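You operate a simulated robot arm through the tools that you are given. There is no shell and no other tool.

You are at the controls of a simulated robot arm. One attempt, no reset.

JOB
Put things in order on the drying stand. At the end: the tall blue pot stands where the silver white-paint tin stood; the black tub plug stands where the green thyme plant stood; the clear wool bottle is in the grey drip tray; the silver white-paint tin stands where the black tub plug stood; the green thyme plant stands where the clear wool bottle stood; whatever was shut is shut again. Leave all else as you found it, and nothing knocked over.

The check looks at the end state, three seconds after you hand in, the way a careful person would. Anything else that was tipped, shoved, dropped, spilled or broken makes it a failure.

ROBOT AND FRAMES
A 7-joint arm with a two-finger parallel gripper, fixed in place. Base frame: the origin is on the floor under the middle of its stand, x ahead of it, y to its left, z up; the work surface is at about z = 740. Units: mm, degrees, N and s.
With the tool pointing down near the work surface it reaches from about 200 to 680 mm from the base axis. Its first joint turns from -66.0 to 66.0 degrees. Payload 2.4 kg.
The tool frame sits at the grasp point between the pads (the TCP): z along the fingers, y along the line on which they close. The tips reach 30 mm beyond it. The gripper opens to 94 mm. The fingers are 28 mm wide and 10 mm thick; the gripper's body (50 by 96 mm) begins 55 mm behind the TCP.
Orientation is told as [roll, pitch, yaw] about the base's x, y, z axes, in that order, counted from this pose: with the fingers straight down and closing along the base's y, the tool's x points along the base's -x, its y along +y and its z along -z.

CONTROLS
- The arm moves only by the tool apply_moves. Its argument "commands" is a list of rows, each a list of 3 entries, a list of its own where there are three numbers: the finger opening in m, from 0 to 0.094, then the shift along the base's x, y, z in m, then the turn, a rotation vector about the base's x, y, z in degrees. In form: [[fingers, [dx, dy, dz], [ax, ay, az]], ...]. A call has 1 to 20 rows; each row shifts and turns the commanded pose from where the row before left it. Rows are played at 5 a second. More than 50 mm and 8.6 degrees between two rows, or a gripper value outside its range, and nothing of the call is played. Where a pose cannot be reached the arm comes as near as it can. A force on the tool above 40 N (or 10 N above the force at the start of the call, whichever is more), or a blocked arm, ends the call early, and 0.2 s more pass. The fingers move at their own pace (about 153 mm/s each) and stop on an object; they squeeze with about 25 N. The grip force told is the motor's: it shows also when the fingers shut on nothing. Time passes only in rows, and 0.2 s behind the last, so rows that do not move let the fingers close. The reply holds the time, the measured pose of the TCP, the force on the tool along the base axes, the opening and the grip force, in the units named above and with some noise, with the torque about the TCP (base axes, N m) and any sound that the robot's microphone picked up.
- Cameras (640 x 400 px; columns grow to the right, rows downward): "scene" is fixed at [10.9, 457.6, 1445.9]; the picture's right is [-0.94, -0.33, 0.00], its down [-0.19, 0.54, -0.82] and it looks along [0.28, -0.77, -0.57] (base axes); focal length 373 px, centre (320, 200). "wrist" rides on the gripper at [76, 14, -102] in the tool frame; the picture's right is [-0.18, 0.98, 0.00], its down [-0.75, -0.14, -0.64] and it looks along [-0.63, -0.12, 0.77] (tool axes); focal length 243 px, centre (320, 200). There is no depth. A picture from a camera that has moved, and an enlarged one, comes with that camera's place and axes in the base frame and with its lens.
- snapshot(camera): a new picture of that camera. No time passes.
- inspect(camera, box): a new picture of the part [left, top, right, bottom] of that camera's present view, enlarged. No time passes.
- close_job(): hands the job in; it is judged then, once.

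Nothing tells you positions but the pictures and the camera data. Unless the task says otherwise, let go and move clear before handing in.

The tools are called after "Call:" as a command line: name --argument value ..., lists and objects as JSON in quotes. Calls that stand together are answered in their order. apply_moves: Moves the arm, as the interface text tells. Its arguments: {"type":"object","properties":{"commands":{"type":"array","items":{"type":"array"}}},"required":["commands"]} The other tools are called the same way: snapshot (camera) takes a picture; inspect (camera, box) takes an enlarged picture of a part of a camera's view; close_job () hands the job in.

At the start:

```text
time: 0.0
tcp_pos: [313.9, -266.5, 1109.6]
ee_rot: [0.0, 0.0, 0.0]
wrist_force: [0.0, -0.1, 0.7]
wrist_torque: [0.01, -0.01, 0.04]
width: 94.1
finger_force: 0.0
```

scene: 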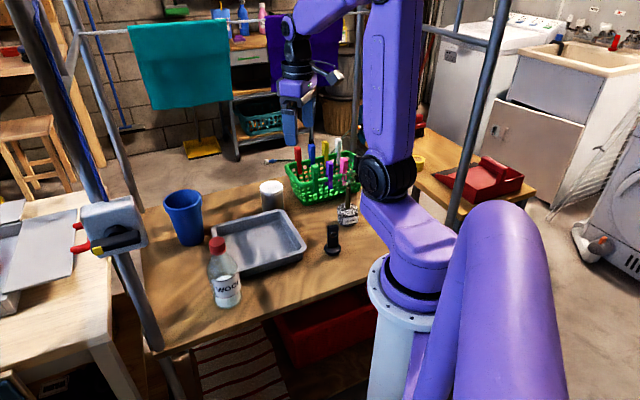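
wrist: 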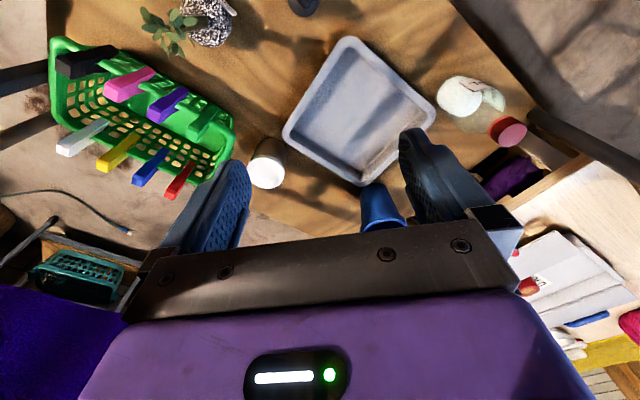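

I see a worktable with a blue cup, a tin, a grey tray, a wool bottle with red cap, a black plug, a thyme plant in a pot and a green basket with pegs. I'll look closer before moving.

Call:
inspect --camera "scene" --box '[140, 160, 300, 320]'

Call:
inspect --camera "scene" --box '[240, 130, 400, 270]'

Call:
inspect --camera "wrist" --box '[40, 0, 340, 200]'

Call:
inspect --camera "wrist" --box '[240, 0, 540, 240]'

```text
2.50 times, centred on (220, 240) of scene
camera zoom: at [10.9, 457.6, 1445.9], right [-0.94, -0.33, 0.0], down [-0.19, 0.54, -0.82], along [0.28, -0.77, -0.57], focal length 933 px, centre (570, 100)
```

zoom: 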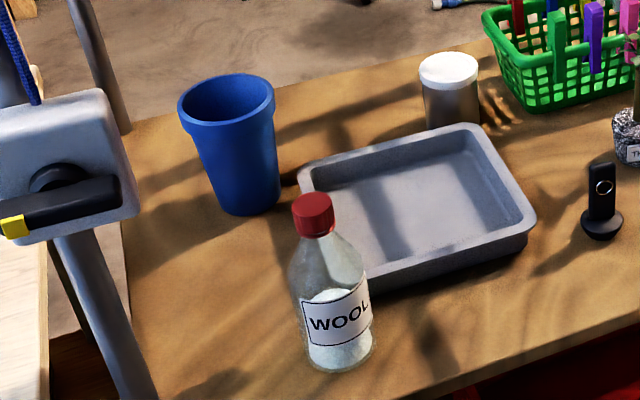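

```text
2.86 times, centred on (320, 200) of scene
camera zoom: at [10.9, 457.6, 1445.9], right [-0.94, -0.33, 0.0], down [-0.19, 0.54, -0.82], along [0.28, -0.77, -0.57], focal length 1066 px, centre (320, 200)
```

zoom: 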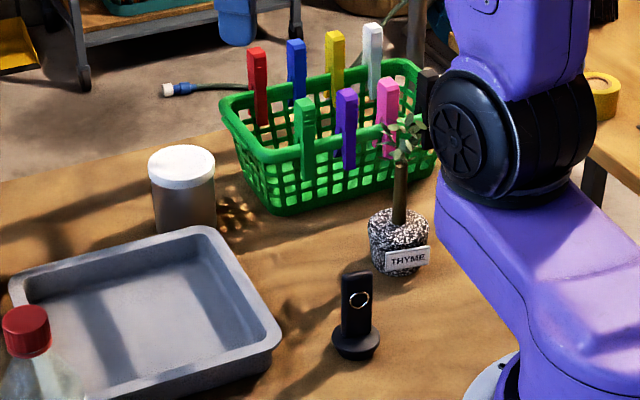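

```text
2.00 times, centred on (190, 100) of wrist
camera zoom: at [238.0, -250.9, 1212.2], right [0.18, 0.98, 0.0], down [0.75, -0.14, 0.64], along [0.63, -0.12, -0.77], focal length 485 px, centre (580, 400)
```

zoom: 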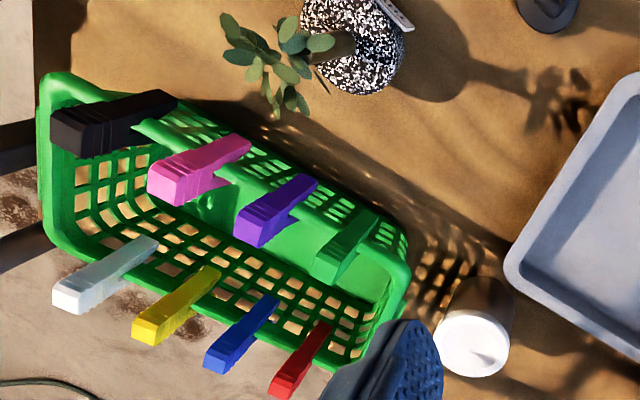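

```text
1.67 times, centred on (390, 120) of wrist
camera zoom: at [238.0, -250.9, 1212.2], right [0.18, 0.98, 0.0], down [0.75, -0.14, 0.64], along [0.63, -0.12, -0.77], focal length 404 px, centre (203, 333)
```

zoom: 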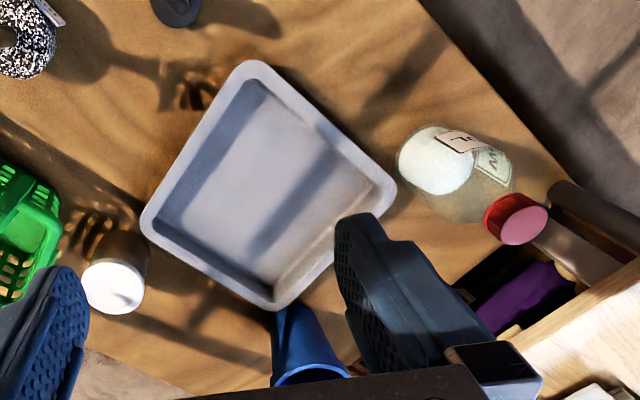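

The items lie on a table turned about 45° to the base. My estimates: bottle near (417,-26), tray centre (431,-217), plug (235,-278), thyme (230,-416), tin (488,-420), blue pot (628,-184). First I go above the bottle for a closer look.

Call:
apply_moves --commands '[[0.094, [0.02, 0.04, -0.01], [0, 0, 0]], [0.094, [0.02, 0.04, -0.01], [0, 0, 0]], [0.094, [0.02, 0.04, -0.01], [0, 0, 0]], [0.094, [0.02, 0.04, -0.01], [0, 0, 0]], [0.094, [0.01, 0.04, -0.01], [0, 0, 0]], [0.094, [0.013, 0.04, -0.01], [0, 0, 0]], [0.094, [0, 0, 0], [0, 0, 0]]]'

Call:
snapshot --camera "wrist"

Call:
snapshot --camera "scene"

```text
time: 1.6
tcp_pos: [415.5, -25.4, 1046.9]
ee_rot: [0.0, -0.1, 0.0]
wrist_force: [0.8, -0.6, 0.5]
wrist_torque: [0.01, 0.0, -0.04]
width: 94.0
finger_force: 0.1
```

```text
taken
camera wrist: at [340.0, -10.3, 1149.9], right [0.18, 0.98, 0.0], down [0.75, -0.14, 0.64], along [0.63, -0.12, -0.77], focal length 243 px, centre (320, 200)
```

wrist: 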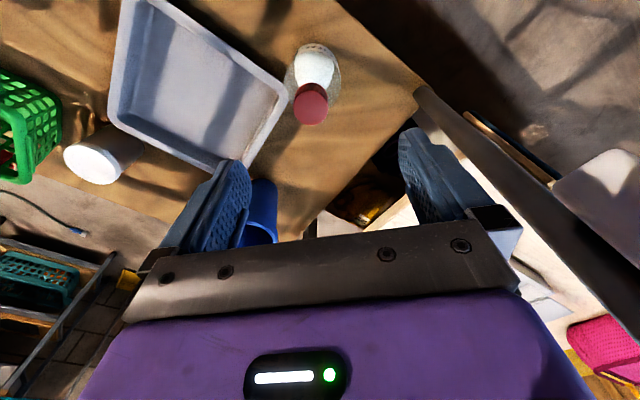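

```text
taken
```

scene: 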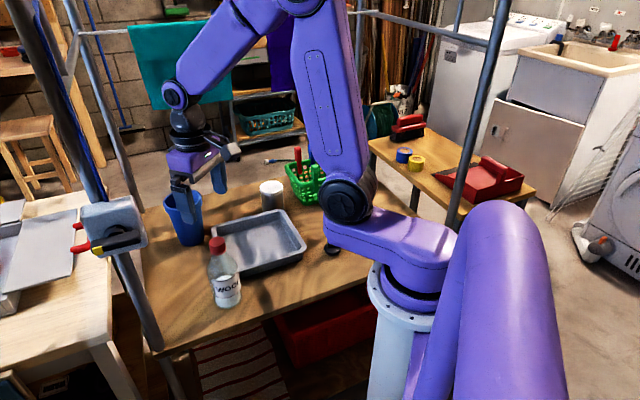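

The gripper hovers above the bottle; I zoom in to locate the cap and the bottle base precisely.

Call:
inspect --camera "wrist" --box '[250, 20, 390, 150]'

Call:
inspect --camera "wrist" --box '[60, 0, 300, 190]'

Call:
inspect --camera "scene" --box '[140, 120, 280, 320]'

```text
3.08 times, centred on (320, 85) of wrist
camera zoom: at [340.0, -10.3, 1149.9], right [0.18, 0.98, 0.0], down [0.75, -0.14, 0.64], along [0.63, -0.12, -0.77], focal length 746 px, centre (320, 554)
```

zoom: 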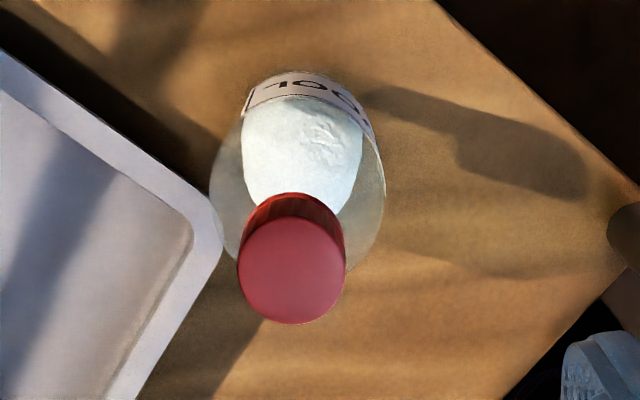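

```text
2.11 times, centred on (180, 95) of wrist
camera zoom: at [340.0, -10.3, 1149.9], right [0.18, 0.98, 0.0], down [0.75, -0.14, 0.64], along [0.63, -0.12, -0.77], focal length 511 px, centre (615, 421)
```

zoom: 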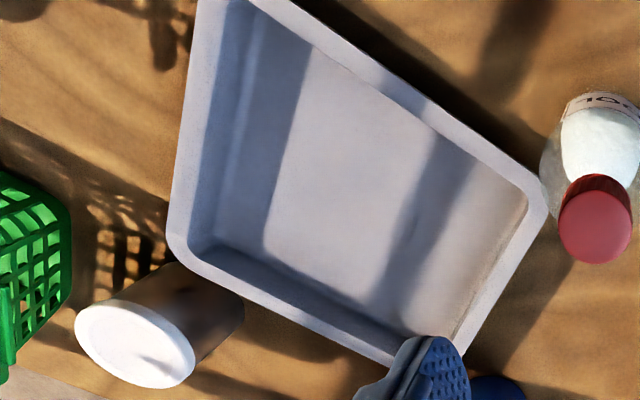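

```text
2.00 times, centred on (210, 220) of scene
camera zoom: at [10.9, 457.6, 1445.9], right [-0.94, -0.33, 0.0], down [-0.19, 0.54, -0.82], along [0.28, -0.77, -0.57], focal length 746 px, centre (540, 160)
```

zoom: 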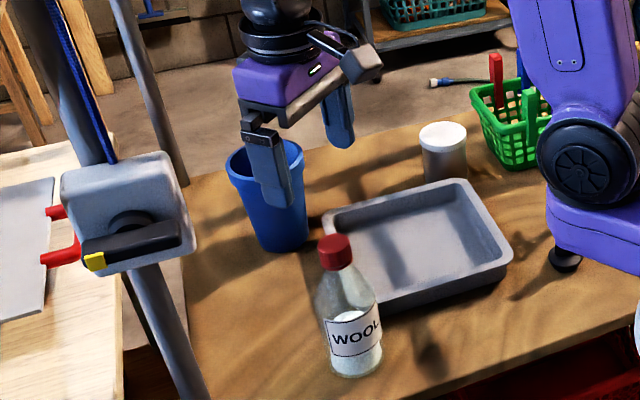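

The cap top triangulates to about (413,-32,930). I lower the open fingers around the cap and close on it.

Call:
apply_moves --commands '[[0.094, [-0.003, -0.007, -0.02], [0, 0, 0]], [0.094, [0, 0, -0.03], [0, 0, 0]], [0.094, [0, 0, -0.03], [0, 0, 0]], [0.07, [0, 0, -0.03], [0, 0, 0]], [0.07, [0, 0, -0.02], [0, 0, 0]], [0.07, [0, 0, 0], [0, 0, 0]]]'

Call:
snapshot --camera "wrist"

Call:
inspect --camera "scene" --box '[140, 160, 300, 320]'

```text
time: 3.0
tcp_pos: [414.8, -33.6, 919.4]
ee_rot: [0.0, 0.0, -0.1]
wrist_force: [0.5, -0.2, -0.6]
wrist_torque: [-0.01, 0.01, 0.03]
width: 69.7
finger_force: 0.1
```

```text
taken
camera wrist: at [338.1, -18.1, 1021.6], right [0.18, 0.98, 0.0], down [0.75, -0.14, 0.64], along [0.63, -0.12, -0.77], focal length 243 px, centre (320, 200)
```

wrist: 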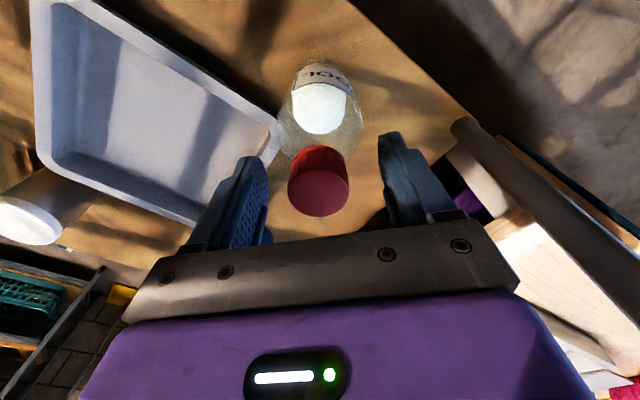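

```text
2.50 times, centred on (220, 240) of scene
camera zoom: at [10.9, 457.6, 1445.9], right [-0.94, -0.33, 0.0], down [-0.19, 0.54, -0.82], along [0.28, -0.77, -0.57], focal length 933 px, centre (570, 100)
```

zoom: 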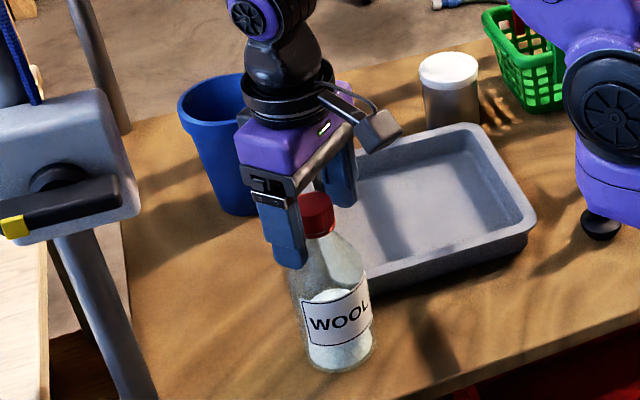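

The cap sits nearly centred between the fingers. A small correction, then close.

Call:
apply_moves --commands '[[0.07, [-0.003, 0.001, -0.004], [0, 0, 0]], [0.05, [0, 0, 0], [0, 0, 0]], [0.04, [0, 0, 0], [0, 0, 0]], [0.034, [0, 0, 0], [0, 0, 0]], [0.02, [0, 0, 0], [0, 0, 0]], [0.02, [0, 0, 0], [0, 0, 0]], [0.02, [0, 0, 0], [0, 0, 0]]]'

Call:
snapshot --camera "wrist"

```text
time: 4.6
tcp_pos: [410.8, -31.7, 917.0]
ee_rot: [0.0, 0.1, -0.1]
wrist_force: [-0.8, -0.7, 0.0]
wrist_torque: [-0.03, 0.0, -0.02]
width: 34.9
finger_force: 25.4
```

```text
taken
camera wrist: at [335.1, -17.2, 1018.6], right [0.18, 0.98, 0.0], down [0.75, -0.14, 0.64], along [0.63, -0.12, -0.77], focal length 243 px, centre (320, 200)
```

wrist: 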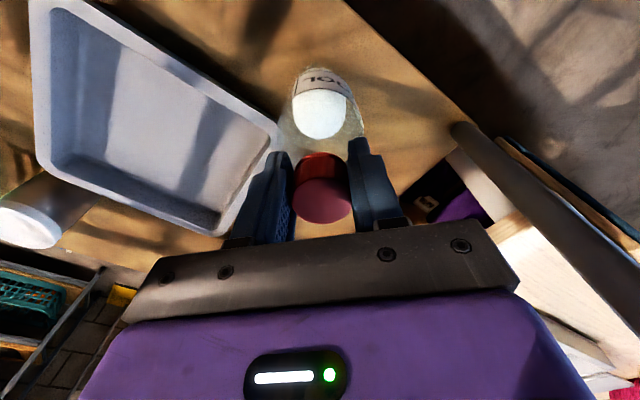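

Gripped at 35 mm. Lift slowly and check it hangs firmly.

Call:
apply_moves --commands '[[0.02, [0, 0, 0.005], [0, 0, 0]], [0.02, [0, 0, 0.01], [0, 0, 0]], [0.02, [0, 0, 0.015], [0, 0, 0]], [0.02, [0, 0, 0.02], [0, 0, 0]], [0.02, [0, 0, 0.025], [0, 0, 0]], [0.02, [0, 0, 0.025], [0, 0, 0]], [0.02, [0, 0, 0], [0, 0, 0]]]'

Call:
inspect --camera "scene" --box '[140, 160, 300, 320]'

```text
time: 6.2
tcp_pos: [411.2, -33.0, 1017.6]
ee_rot: [-0.1, 0.0, -0.1]
wrist_force: [1.0, -0.4, -0.4]
wrist_torque: [0.02, -0.03, 0.0]
width: 19.9
finger_force: 0.0
```

```text
2.50 times, centred on (220, 240) of scene
camera zoom: at [10.9, 457.6, 1445.9], right [-0.94, -0.33, 0.0], down [-0.19, 0.54, -0.82], along [0.28, -0.77, -0.57], focal length 933 px, centre (570, 100)
```

zoom: 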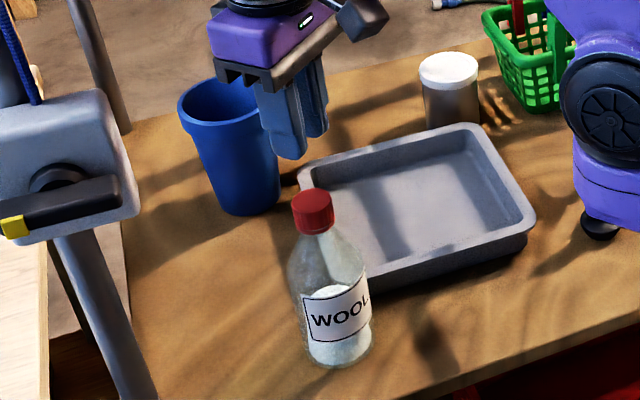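

The cap slid out of the fingers; the bottle is still standing. I look closely before trying a different grip.

Call:
snapshot --camera "wrist"

Call:
inspect --camera "scene" --box '[195, 220, 265, 320]'

Call:
inspect --camera "wrist" --box '[240, 20, 400, 150]'

```text
taken
camera wrist: at [336.0, -17.0, 1119.3], right [0.18, 0.98, 0.0], down [0.75, -0.14, 0.64], along [0.63, -0.12, -0.77], focal length 243 px, centre (320, 200)
```

wrist: 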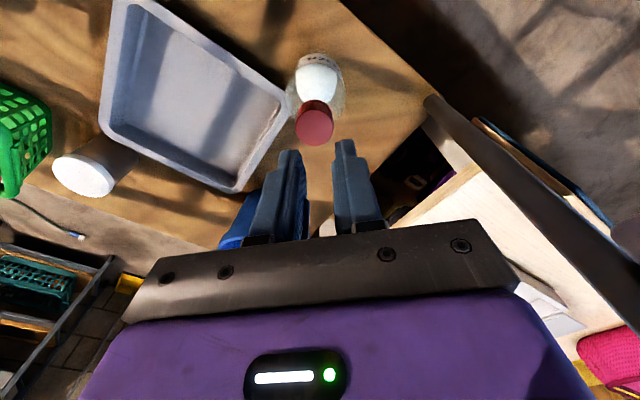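

```text
4.00 times, centred on (230, 270) of scene
camera zoom: at [10.9, 457.6, 1445.9], right [-0.94, -0.33, 0.0], down [-0.19, 0.54, -0.82], along [0.28, -0.77, -0.57], focal length 1492 px, centre (680, -80)
```

zoom: 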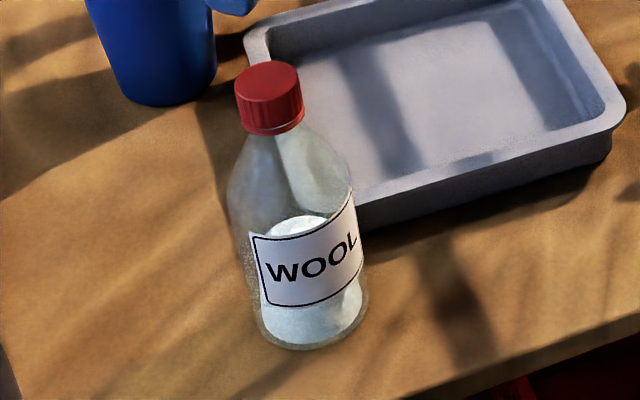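

```text
3.08 times, centred on (320, 85) of wrist
camera zoom: at [336.0, -17.0, 1119.3], right [0.18, 0.98, 0.0], down [0.75, -0.14, 0.64], along [0.63, -0.12, -0.77], focal length 746 px, centre (320, 554)
```

zoom: 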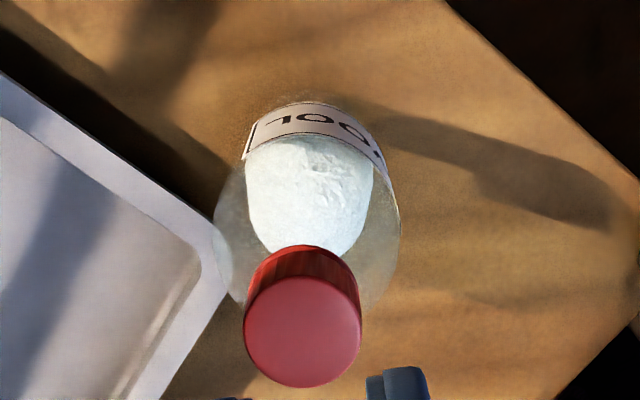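

The bottle still stands upright, shifted by a few mm to roughly (415,-36). I will re-grip the cap a little lower and lift by millimetres, reading the force to learn its weight.

Call:
apply_moves --commands '[[0.07, [0.004, -0.004, 0], [0, 0, 0]], [0.07, [0, 0, -0.03], [0, 0, 0]], [0.07, [0, 0, -0.03], [0, 0, 0]], [0.07, [0, 0, -0.025], [0, 0, 0]], [0.07, [0, 0, -0.013], [0, 0, 0]], [0.07, [0, 0, -0.006], [0, 0, 0]], [0.07, [0, 0, 0], [0, 0, 0]]]'

Call:
inspect --camera "wrist" --box '[240, 130, 400, 230]'

Call:
inspect --camera "scene" --box '[180, 200, 270, 310]'

```text
time: 7.8
tcp_pos: [414.5, -36.2, 911.9]
ee_rot: [-0.1, 0.0, 0.0]
wrist_force: [0.9, 0.2, 0.8]
wrist_torque: [0.07, -0.02, 0.0]
width: 69.9
finger_force: 0.1
```

```text
4.00 times, centred on (320, 180) of wrist
camera zoom: at [338.4, -20.6, 1013.5], right [0.18, 0.98, 0.0], down [0.75, -0.14, 0.64], along [0.63, -0.12, -0.77], focal length 970 px, centre (320, 280)
```

zoom: 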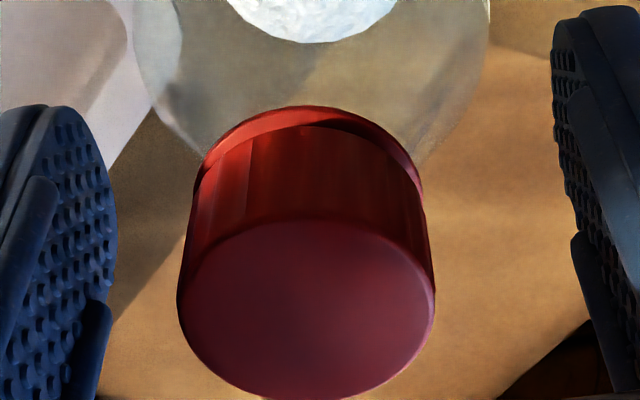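

```text
3.64 times, centred on (225, 255) of scene
camera zoom: at [10.9, 457.6, 1445.9], right [-0.94, -0.33, 0.0], down [-0.19, 0.54, -0.82], along [0.28, -0.77, -0.57], focal length 1357 px, centre (666, 0)
```

zoom: 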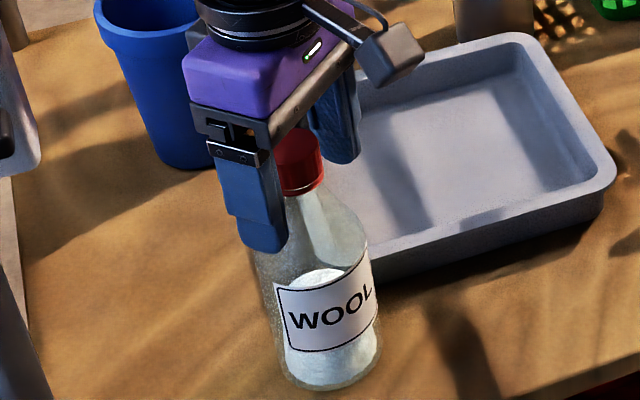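

The fingertips probably closed on the bottle's sloping shoulder (35 mm) rather than on the cap (~30 mm). I raise 18 mm so the pads meet only the cap, then close and lift a few millimetres.

Call:
apply_moves --commands '[[0.07, [-0.001, 0, 0.018], [0, 0, 0]], [0.05, [0, 0, 0], [0, 0, 0]], [0.04, [0, 0, 0], [0, 0, 0]], [0.034, [0, 0, 0], [0, 0, 0]], [0.02, [0, 0, 0], [0, 0, 0]], [0.01, [0, 0, 0], [0, 0, 0]], [0.01, [0, 0, 0], [0, 0, 0]]]'

Call:
inspect --camera "wrist" --box '[240, 100, 400, 240]'

Call:
inspect --camera "scene" --box '[180, 200, 270, 310]'

```text
time: 9.4
tcp_pos: [413.4, -35.7, 929.8]
ee_rot: [0.0, 0.1, 0.0]
wrist_force: [-0.7, -0.4, 0.1]
wrist_torque: [-0.1, -0.01, -0.01]
width: 33.1
finger_force: 25.1
```

```text
2.86 times, centred on (320, 170) of wrist
camera zoom: at [337.7, -20.3, 1031.7], right [0.18, 0.98, 0.0], down [0.75, -0.14, 0.64], along [0.63, -0.12, -0.77], focal length 693 px, centre (320, 286)
```

zoom: 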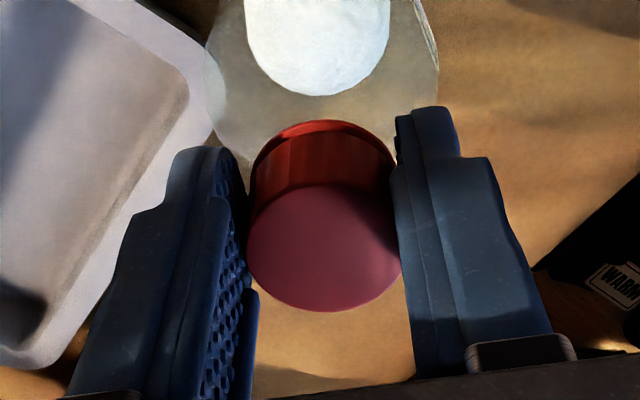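

```text
3.64 times, centred on (225, 255) of scene
camera zoom: at [10.9, 457.6, 1445.9], right [-0.94, -0.33, 0.0], down [-0.19, 0.54, -0.82], along [0.28, -0.77, -0.57], focal length 1357 px, centre (666, 0)
```

zoom: 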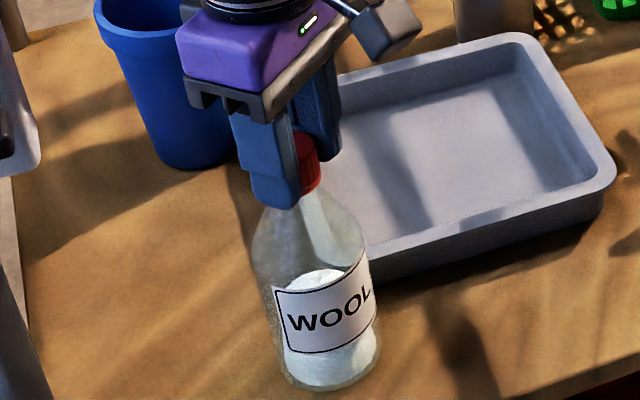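

Now the pads hold the cap at 33 mm. I lift by a few millimetres and read force and width.

Call:
apply_moves --commands '[[0.01, [0, 0, 0.002], [0, 0, 0]], [0.01, [0, 0, 0.002], [0, 0, 0]], [0.01, [0, 0, 0.002], [0, 0, 0]]]'

Call:
inspect --camera "wrist" --box '[240, 100, 400, 240]'

```text
time: 10.2
tcp_pos: [414.9, -37.2, 936.8]
ee_rot: [0.0, -0.1, 0.0]
wrist_force: [-0.6, 0.6, -1.5]
wrist_torque: [-0.01, 0.03, -0.01]
width: 33.3
finger_force: 25.4
```

```text
2.86 times, centred on (320, 170) of wrist
camera zoom: at [338.4, -21.1, 1038.4], right [0.18, 0.98, 0.0], down [0.75, -0.14, 0.64], along [0.63, -0.12, -0.77], focal length 693 px, centre (320, 286)
```

zoom: 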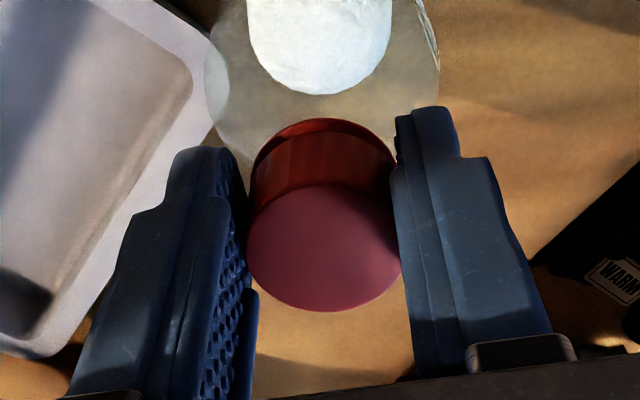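

The bottle is coming up with the gripper (about 0.2 kg). I lift higher and look again before moving sideways.

Call:
apply_moves --commands '[[0.01, [0, 0, 0.005], [0, 0, 0]], [0.01, [0, 0, 0.008], [0, 0, 0]], [0.01, [0, 0, 0.01], [0, 0, 0]], [0.01, [0, 0, 0.012], [0, 0, 0]], [0.01, [0, 0, 0.012], [0, 0, 0]], [0.01, [0, 0, 0.01], [0, 0, 0]], [0.01, [0, 0, 0.005], [0, 0, 0]], [0.01, [0, 0, 0], [0, 0, 0]]]'

Call:
snapshot --camera "wrist"

Call:
inspect --camera "scene" --box '[160, 160, 320, 320]'

```text
time: 12.0
tcp_pos: [414.0, -36.0, 998.1]
ee_rot: [0.0, 0.0, 0.0]
wrist_force: [0.5, -0.3, -2.2]
wrist_torque: [0.02, -0.05, -0.01]
width: 33.0
finger_force: 25.2
```

```text
taken
camera wrist: at [338.5, -20.7, 1100.3], right [0.18, 0.98, 0.0], down [0.75, -0.14, 0.64], along [0.63, -0.12, -0.77], focal length 243 px, centre (320, 200)
```

wrist: 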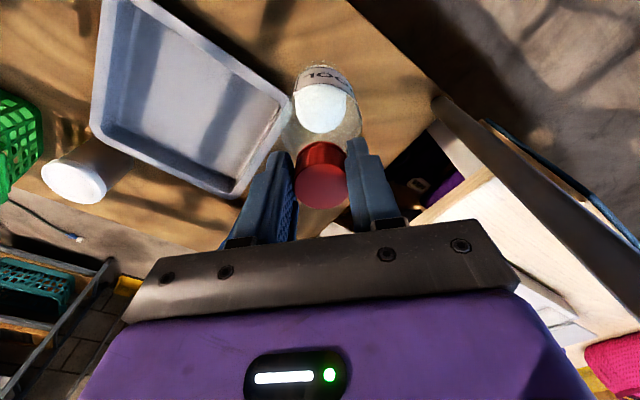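

```text
2.50 times, centred on (240, 240) of scene
camera zoom: at [11.0, 457.6, 1445.9], right [-0.94, -0.33, 0.0], down [-0.19, 0.54, -0.82], along [0.28, -0.77, -0.57], focal length 933 px, centre (520, 100)
```

zoom: 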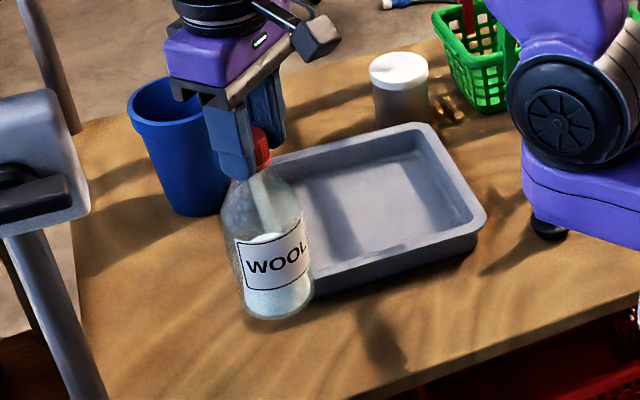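

Hanging straight and secure. Now carry it over the middle of the tray at about (432,-218).

Call:
apply_moves --commands '[[0.01, [0.001, -0.008, 0], [0, 0, 0]], [0.01, [0.002, -0.016, 0], [0, 0, 0]], [0.01, [0.002, -0.022, 0], [0, 0, 0]], [0.01, [0.002, -0.025, 0], [0, 0, 0]], [0.01, [0.003, -0.025, 0], [0, 0, 0]], [0.01, [0.002, -0.025, 0], [0, 0, 0]], [0.01, [0.002, -0.025, 0], [0, 0, 0]], [0.01, [0.002, -0.02, 0], [0, 0, 0]], [0.01, [0.001, -0.012, 0], [0, 0, 0]], [0.01, [0.001, -0.004, 0], [0, 0, 0]], [0.01, [0, 0, 0], [0, 0, 0]]]'

Call:
snapshot --camera "wrist"

Call:
snapshot --camera "scene"

```text
time: 14.4
tcp_pos: [432.8, -219.4, 997.8]
ee_rot: [0.0, 0.0, 0.0]
wrist_force: [-0.6, 0.1, -2.0]
wrist_torque: [-0.01, 0.01, -0.02]
width: 33.2
finger_force: 25.0
```

```text
taken
camera wrist: at [356.3, -203.7, 1100.2], right [0.18, 0.98, 0.0], down [0.75, -0.14, 0.64], along [0.63, -0.12, -0.77], focal length 243 px, centre (320, 200)
```

wrist: 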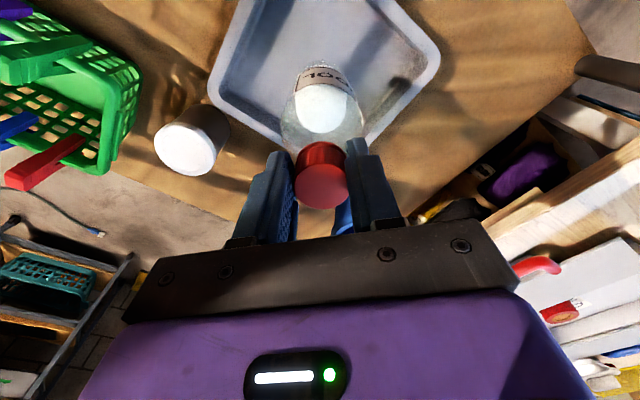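

```text
taken
```

scene: 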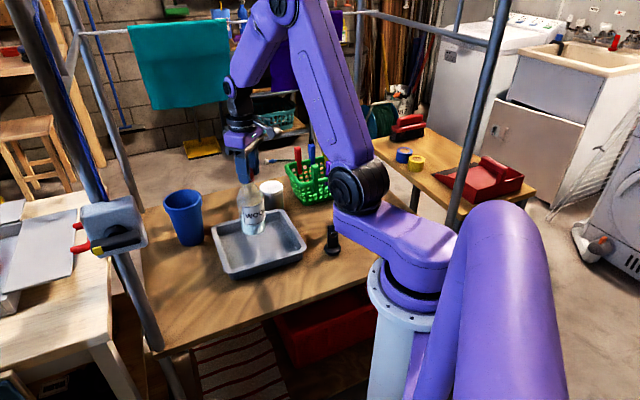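

The bottle is above the tray. I lower it towards the tray floor, gently for the last stretch.

Call:
apply_moves --commands '[[0.01, [0, 0, -0.01], [0, 0, 0]], [0.01, [0, 0, -0.015], [0, 0, 0]], [0.01, [0, 0, -0.012], [0, 0, 0]], [0.01, [0, 0, -0.01], [0, 0, 0]], [0.01, [0, 0, -0.006], [0, 0, 0]], [0.01, [0, 0, -0.003], [0, 0, 0]], [0.01, [0, 0, 0], [0, 0, 0]]]'

Call:
inspect --camera "scene" --box '[190, 170, 330, 290]'

```text
time: 16.0
tcp_pos: [431.9, -218.3, 941.7]
ee_rot: [0.0, 0.0, 0.0]
wrist_force: [0.2, -0.5, -2.8]
wrist_torque: [0.01, -0.01, -0.03]
width: 33.1
finger_force: 25.5
```

```text
3.33 times, centred on (260, 230) of scene
camera zoom: at [11.0, 457.6, 1445.9], right [-0.94, -0.33, 0.0], down [-0.19, 0.54, -0.82], along [0.28, -0.77, -0.57], focal length 1244 px, centre (520, 100)
```

zoom: 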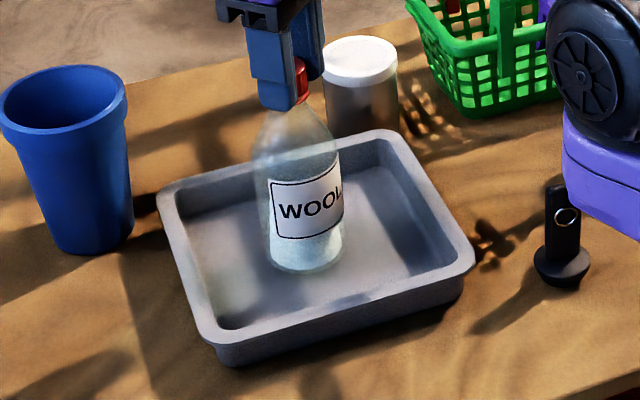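

Nearly on the floor of the tray. Lower in 2 mm steps and watch the force.

Call:
apply_moves --commands '[[0.01, [0, 0, -0.002], [0, 0, 0]], [0.01, [0, 0, -0.002], [0, 0, 0]], [0.01, [0, 0, 0], [0, 0, 0]]]'

Call:
apply_moves --commands '[[0.01, [0, 0, -0.002], [0, 0, 0]], [0.01, [0, 0, 0], [0, 0, 0]]]'

Call:
apply_moves --commands '[[0.01, [0, 0, -0.0015], [0, 0, 0]], [0.01, [0, 0, 0], [0, 0, 0]]]'

```text
time: 16.8
tcp_pos: [432.0, -218.4, 938.6]
ee_rot: [0.0, 0.0, 0.0]
wrist_force: [0.0, -0.7, -2.2]
wrist_torque: [-0.02, 0.0, -0.03]
width: 32.9
finger_force: 24.7
```

```text
time: 17.4
tcp_pos: [431.2, -218.7, 934.9]
ee_rot: [0.0, -0.1, 0.0]
wrist_force: [0.2, 0.3, -2.5]
wrist_torque: [-0.01, 0.02, 0.0]
width: 33.1
finger_force: 24.8
```

```text
time: 18.0
tcp_pos: [431.9, -217.9, 935.7]
ee_rot: [0.1, 0.0, 0.0]
wrist_force: [-0.4, 0.2, -0.3]
wrist_torque: [0.02, 0.04, -0.01]
width: 32.9
finger_force: 24.6
```

The load has come off the wrist, so the bottle is on the tray floor. Release and rise straight up.

Call:
apply_moves --commands '[[0.01, [0, 0, -0.0005], [0, 0, 0]], [0.036, [0, 0, 0], [0, 0, 0]], [0.045, [0, 0, 0], [0, 0, 0]], [0.07, [0, 0, 0], [0, 0, 0]], [0.07, [0, 0, 0.01], [0, 0, 0]], [0.07, [0, 0, 0.03], [0, 0, 0]], [0.07, [0, 0, 0.04], [0, 0, 0]], [0.07, [0, 0, 0.04], [0, 0, 0]], [0.07, [0, 0, 0.03], [0, 0, 0]]]'

Call:
inspect --camera "scene" --box '[170, 130, 330, 290]'

Call:
snapshot --camera "wrist"

```text
time: 20.0
tcp_pos: [431.9, -218.9, 1086.4]
ee_rot: [0.0, 0.2, 0.0]
wrist_force: [0.7, -0.9, 0.3]
wrist_torque: [0.01, -0.01, 0.0]
width: 69.8
finger_force: 0.1
```

```text
2.50 times, centred on (250, 210) of scene
camera zoom: at [10.9, 457.6, 1445.9], right [-0.94, -0.33, 0.0], down [-0.19, 0.54, -0.82], along [0.28, -0.77, -0.57], focal length 933 px, centre (495, 175)
```

zoom: 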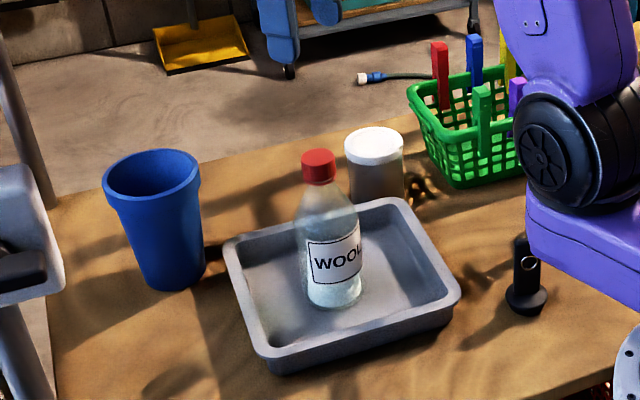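

```text
taken
camera wrist: at [357.2, -203.0, 1186.7], right [0.18, 0.98, 0.0], down [0.75, -0.14, 0.64], along [0.63, -0.12, -0.77], focal length 243 px, centre (320, 200)
```

wrist: 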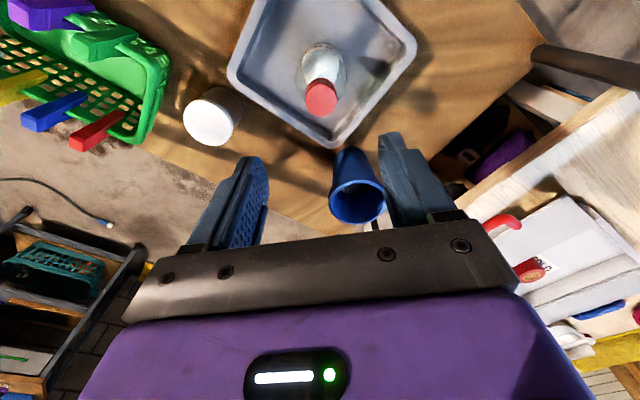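

The bottle stands in the tray. Next the thyme: I move above that corner for a close look at thyme and plug.

Call:
apply_moves --commands '[[0.094, [-0.033, -0.023, -0.005], [0, 0, 0]], [0.094, [-0.033, -0.023, -0.005], [0, 0, 0]], [0.094, [-0.033, -0.023, -0.005], [0, 0, 0]], [0.094, [-0.033, -0.023, -0.005], [0, 0, 0]], [0.094, [-0.033, -0.023, -0.005], [0, 0, 0]], [0.094, [-0.033, -0.023, -0.005], [0, 0, 0]], [0.094, [-0.033, -0.023, -0.005], [0, 0, 0]], [0.094, [0, 0, 0], [0, 0, 0]]]'

Call:
snapshot --camera "wrist"

Call:
snapshot --camera "scene"

```text
time: 21.8
tcp_pos: [199.6, -380.6, 1049.1]
ee_rot: [0.0, 0.0, 0.0]
wrist_force: [0.4, 0.1, -0.8]
wrist_torque: [-0.02, 0.0, 0.0]
width: 94.1
finger_force: 0.1
```

```text
taken
camera wrist: at [124.0, -365.1, 1152.2], right [0.18, 0.98, 0.0], down [0.75, -0.14, 0.64], along [0.63, -0.12, -0.77], focal length 243 px, centre (320, 200)
```

wrist: 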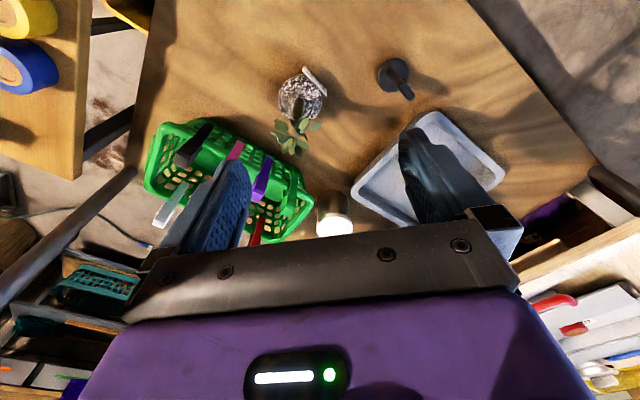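

```text
taken
```

scene: 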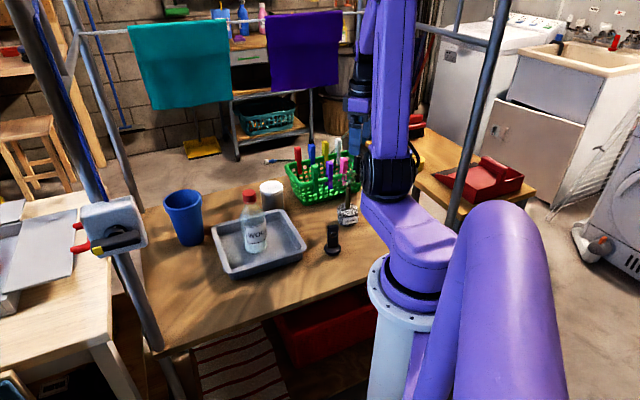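

Call:
inspect --camera "wrist" --box '[230, 30, 430, 180]'

Call:
inspect --camera "scene" --box '[290, 140, 390, 260]'

Call:
inspect --camera "wrist" --box '[100, 40, 340, 250]'

```text
2.67 times, centred on (330, 105) of wrist
camera zoom: at [124.0, -365.1, 1152.2], right [0.18, 0.98, 0.0], down [0.75, -0.14, 0.64], along [0.63, -0.12, -0.77], focal length 647 px, centre (293, 453)
```

zoom: 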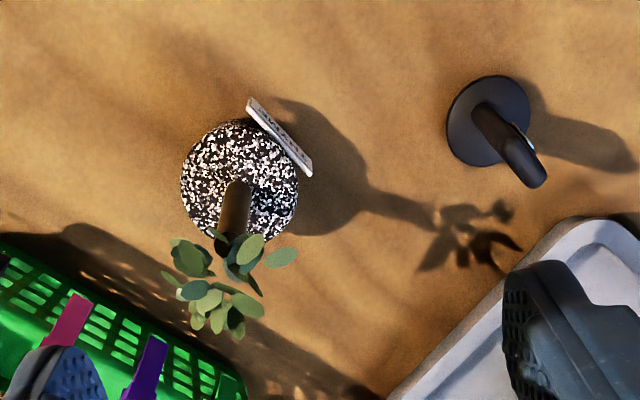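

```text
3.33 times, centred on (340, 200) of scene
camera zoom: at [10.9, 457.6, 1445.9], right [-0.94, -0.33, 0.0], down [-0.19, 0.54, -0.82], along [0.28, -0.77, -0.57], focal length 1244 px, centre (253, 200)
```

zoom: 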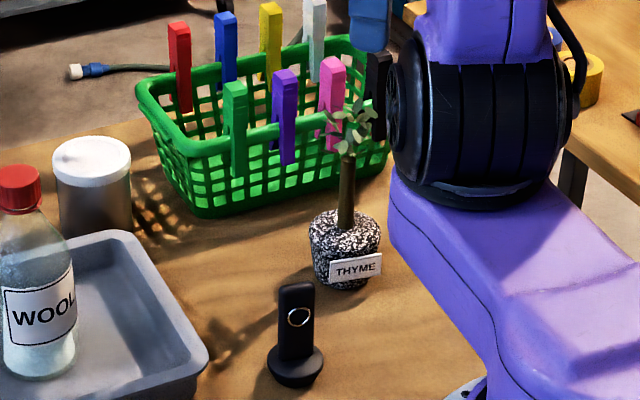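

```text
1.90 times, centred on (220, 145) of wrist
camera zoom: at [124.0, -365.1, 1152.2], right [0.18, 0.98, 0.0], down [0.75, -0.14, 0.64], along [0.63, -0.12, -0.77], focal length 462 px, centre (510, 305)
```

zoom: 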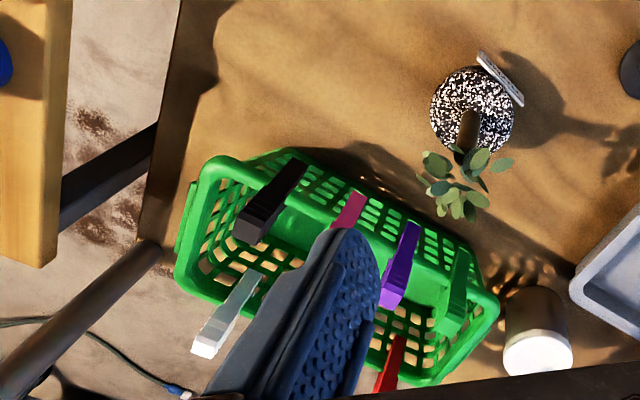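

Thyme pot is at about (229,-414), with its name tag facing the base; leaves are above it so I need a tilted side grip. First I turn the hand -61° to point radially.

Call:
apply_moves --commands '[[0.094, [0, 0, 0], [0, 0, -7.64]], [0.094, [0, 0, 0], [0, 0, -7.64]], [0.094, [0, 0, 0], [0, 0, -7.64]], [0.094, [0, 0, 0], [0, 0, -7.64]], [0.094, [0, 0, 0], [0, 0, -7.64]], [0.094, [0, 0, 0], [0, 0, -7.64]], [0.094, [0, 0, 0], [0, 0, -7.64]], [0.094, [0, 0, 0], [0, 0, -7.64]], [0.094, [0, 0, 0], [0, 0, 0]]]'

Call:
snapshot --camera "wrist"

```text
time: 23.8
tcp_pos: [199.7, -380.2, 1049.6]
ee_rot: [0.0, 0.0, -61.2]
wrist_force: [-0.1, 1.0, 0.2]
wrist_torque: [-0.03, -0.01, -0.01]
width: 93.8
finger_force: 0.0
```

```text
taken
camera wrist: at [176.8, -305.0, 1151.5], right [0.95, 0.31, 0.0], down [0.24, -0.73, 0.64], along [0.2, -0.61, -0.77], focal length 243 px, centre (320, 200)
```

wrist: 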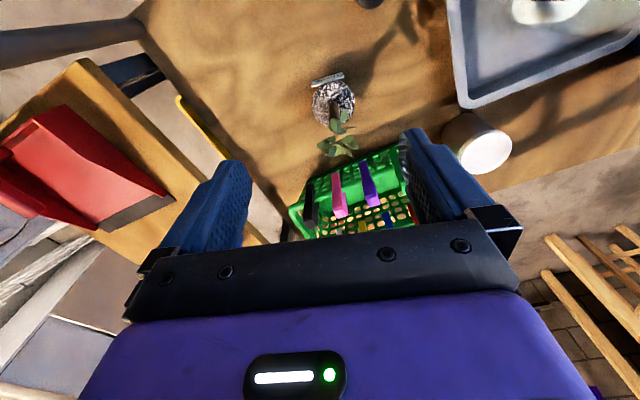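

Yaw reached. I zoom on the thyme from this side to refine its position and height.

Call:
inspect --camera "wrist" --box '[280, 50, 400, 170]'

```text
3.33 times, centred on (340, 110) of wrist
camera zoom: at [176.8, -305.0, 1151.5], right [0.95, 0.31, 0.0], down [0.24, -0.73, 0.64], along [0.2, -0.61, -0.77], focal length 809 px, centre (253, 500)
```

zoom: 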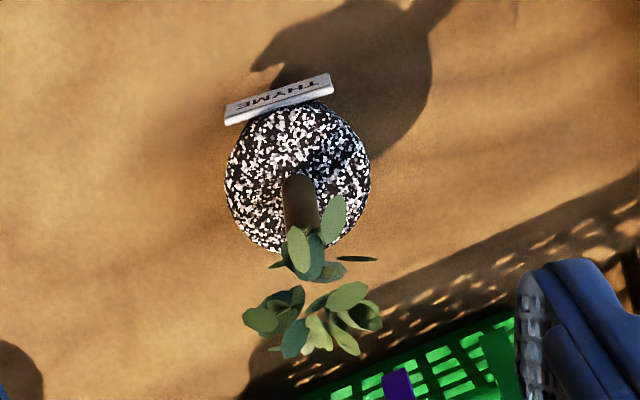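

Pot axis ≈ (231,-415), about 64 mm wide. I tilt the hand 45° outward here, high up, then check.

Call:
apply_moves --commands '[[0.094, [0, 0, 0], [-6.572, -3.6135, 0]], [0.094, [0, 0, 0], [-6.572, -3.6135, 0]], [0.094, [0, 0, 0], [-6.572, -3.6135, 0]], [0.094, [0, 0, 0], [-6.572, -3.6135, 0]], [0.094, [0, 0, 0], [-6.572, -3.6135, 0]], [0.094, [0, 0, 0], [-6.572, -3.6135, 0]], [0.094, [0, 0, 0], [0, 0, 0]]]'

Call:
snapshot --camera "wrist"

Call:
snapshot --camera "scene"

```text
time: 25.4
tcp_pos: [221.5, -399.3, 1060.5]
ee_rot: [-1.5, -41.1, -61.0]
wrist_force: [-0.5, -0.1, -0.1]
wrist_torque: [0.0, 0.0, -0.01]
width: 93.8
finger_force: 0.1
out of reach, approached as far as the arm can: row 5, 6
```

```text
taken
camera wrist: at [176.8, -280.2, 1088.0], right [0.93, 0.34, 0.1], down [-0.04, -0.19, 0.98], along [0.35, -0.92, -0.16], focal length 243 px, centre (320, 200)
```

wrist: 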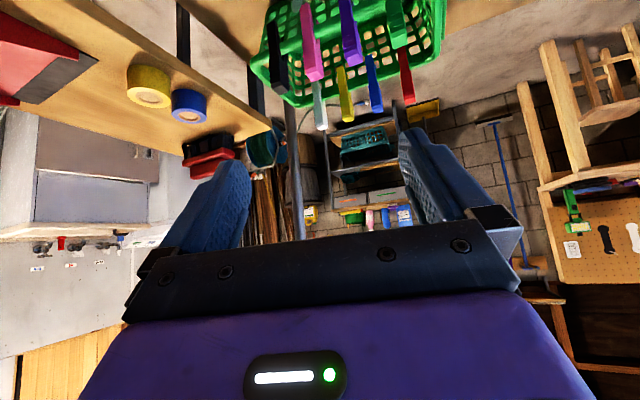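

```text
taken
```

scene: 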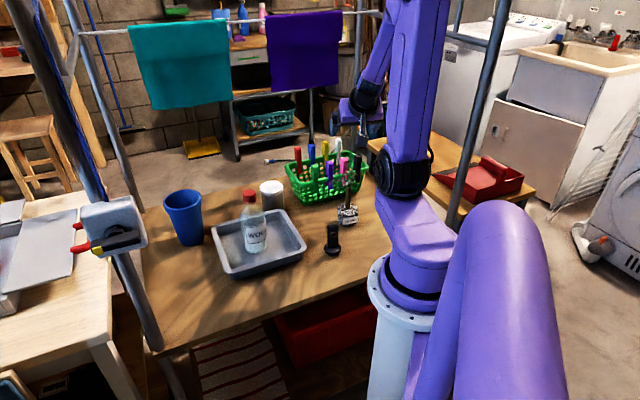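

The arm can't quite reach 45° tilt this high and close in; it stopped at 41°. I try lowering, where the reach may be better, staying clear behind the plant.

Call:
apply_moves --commands '[[0.094, [0, 0, -0.03], [0, 0, 0]], [0.094, [0, 0, -0.03], [0, 0, 0]], [0.094, [0, 0, -0.03], [0, 0, 0]], [0.094, [0, 0, 0], [0, 0, 0]]]'

Call:
snapshot --camera "wrist"

```text
time: 26.4
tcp_pos: [233.5, -414.8, 976.0]
ee_rot: [-1.4, -41.0, -60.9]
wrist_force: [-0.3, -0.6, 0.3]
wrist_torque: [0.01, 0.0, 0.0]
width: 94.1
finger_force: 0.0
out of reach, approached as far as the arm can: row 1, 2, 3
```

```text
taken
camera wrist: at [186.8, -296.8, 1003.0], right [0.93, 0.34, 0.1], down [-0.04, -0.19, 0.98], along [0.35, -0.92, -0.16], focal length 243 px, centre (320, 200)
```

wrist: 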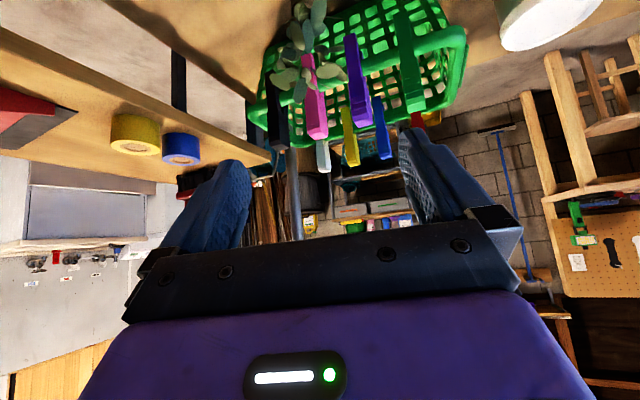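

The wrist can't tilt outward here. Plan: back up, straighten the hand, and approach the thyme sideways from the tray side instead (fingers pointing to azimuth ≈ -145°), which suits the wrist better.

Call:
apply_moves --commands '[[0.094, [0, 0, 0.03], [0, 0, 0]], [0.094, [0, 0, 0.03], [0, 0, 0]], [0.094, [0, 0, 0.03], [0, 0, 0]], [0.094, [0, 0, 0], [6.572, 3.6135, 0]], [0.094, [0, 0, 0], [6.572, 3.6135, 0]], [0.094, [0, 0, 0], [6.572, 3.6135, 0]], [0.094, [0, 0, 0], [6.572, 3.6135, 0]], [0.094, [0, 0, 0], [6.572, 3.6135, 0]], [0.094, [0, 0, 0], [6.572, 3.6135, 0]], [0.094, [0, 0, 0], [0, 0, 0]]]'

```text
time: 28.6
tcp_pos: [233.8, -415.4, 1065.8]
ee_rot: [-1.3, 3.9, -61.0]
wrist_force: [0.0, -1.7, 0.0]
wrist_torque: [-0.02, -0.01, -0.02]
width: 93.8
finger_force: 0.1
```

Hand is nearly vertical again, with a small residual tilt. I remove it, and while turning the yaw to -145° move over toward the tray side.

Call:
apply_moves --commands '[[0.094, [0, 0, 0], [-2.78, -3.03, 0]], [0.094, [0.009, 0.008, 0], [0, 0, -7.636]], [0.094, [0.009, 0.008, 0], [0, 0, -7.636]], [0.094, [0.009, 0.008, 0], [0, 0, -7.636]], [0.094, [0.009, 0.008, 0], [0, 0, -7.636]], [0.094, [0.009, 0.008, 0], [0, 0, -7.636]], [0.094, [0.009, 0.008, 0], [0, 0, -7.636]], [0.094, [0.009, 0.008, 0], [0, 0, -7.636]], [0.094, [0.009, 0.008, 0], [0, 0, -7.636]], [0.094, [0.009, 0.008, 0], [0, 0, -7.636]], [0.094, [0.009, 0.008, 0], [0, 0, -7.636]], [0.094, [0.009, 0.008, 0], [0, 0, -7.636]], [0.094, [0, 0, 0], [0, 0, 0]]]'

Call:
snapshot --camera "scene"

Call:
snapshot --camera "wrist"

```text
time: 31.4
tcp_pos: [330.5, -325.9, 1065.7]
ee_rot: [-0.1, 0.0, -145.2]
wrist_force: [-0.5, -0.8, 0.5]
wrist_torque: [0.03, -0.01, 0.03]
width: 94.0
finger_force: 0.0
```

```text
taken
```

scene: 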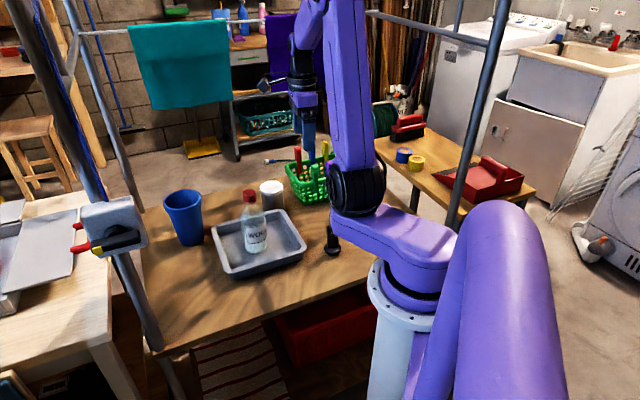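

```text
taken
camera wrist: at [401.6, -293.2, 1167.9], right [0.41, -0.91, 0.0], down [-0.7, -0.32, 0.64], along [-0.58, -0.26, -0.77], focal length 243 px, centre (320, 200)
```

wrist: 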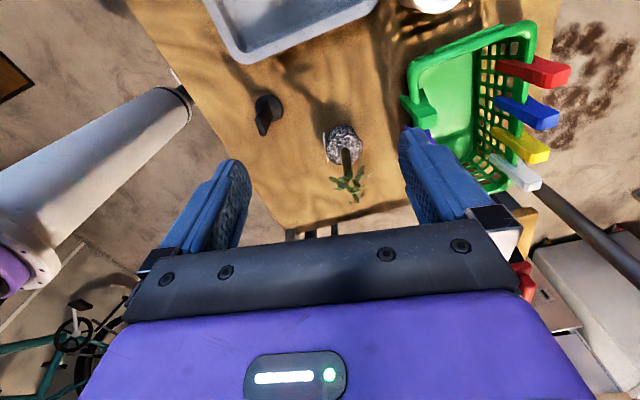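

Yaw -145° works. From here I see the thyme, plug and basket from the other side; zoom to refine.

Call:
inspect --camera "wrist" --box '[230, 80, 410, 220]'

```text
2.86 times, centred on (320, 150) of wrist
camera zoom: at [401.6, -293.2, 1167.9], right [0.41, -0.91, 0.0], down [-0.7, -0.32, 0.64], along [-0.58, -0.26, -0.77], focal length 693 px, centre (320, 343)
```

zoom: 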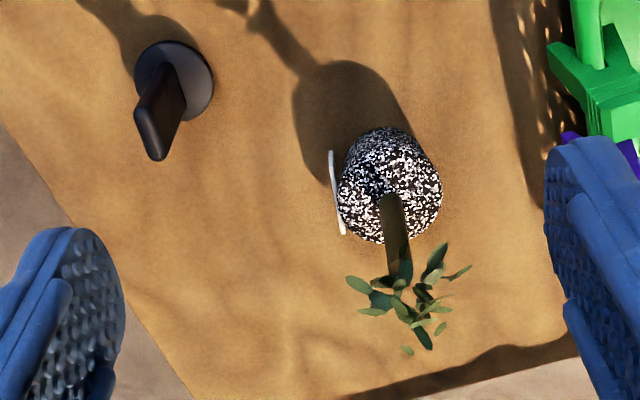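

Combining three views puts the thyme pot's axis at about (235,-417), ~64 mm wide. Now I tilt the hand 45° so the fingers point down towards it.

Call:
apply_moves --commands '[[0.094, [0, 0, 0], [-4.28, 6.158, 0]], [0.094, [0, 0, 0], [-4.28, 6.158, 0]], [0.094, [0, 0, 0], [-4.28, 6.158, 0]], [0.094, [0, 0, 0], [-4.28, 6.158, 0]], [0.094, [0, 0, 0], [-4.28, 6.158, 0]], [0.094, [0, 0, 0], [-4.28, 6.158, 0]], [0.094, [0, 0, 0], [0, 0, 0]]]'

Call:
snapshot --camera "scene"

Call:
snapshot --camera "wrist"

```text
time: 33.0
tcp_pos: [333.0, -326.0, 1065.3]
ee_rot: [-0.1, -45.0, -144.9]
wrist_force: [-0.7, 0.6, 0.4]
wrist_torque: [0.0, -0.03, -0.02]
width: 94.2
finger_force: 0.1
```

```text
taken
```

scene: 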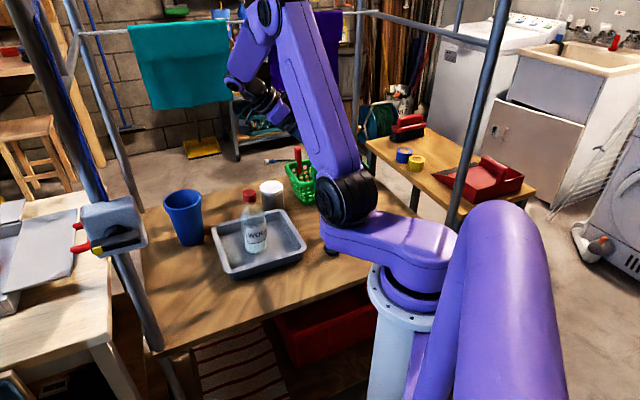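

```text
taken
camera wrist: at [443.8, -263.7, 1083.7], right [0.46, -0.88, 0.13], down [-0.14, 0.07, 0.99], along [-0.88, -0.47, -0.09], focal length 243 px, centre (320, 200)
```

wrist: 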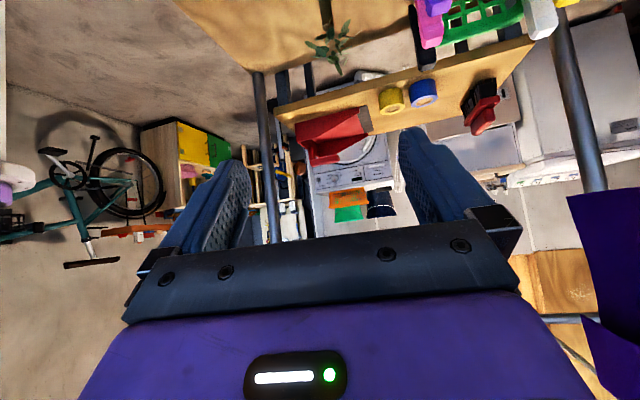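

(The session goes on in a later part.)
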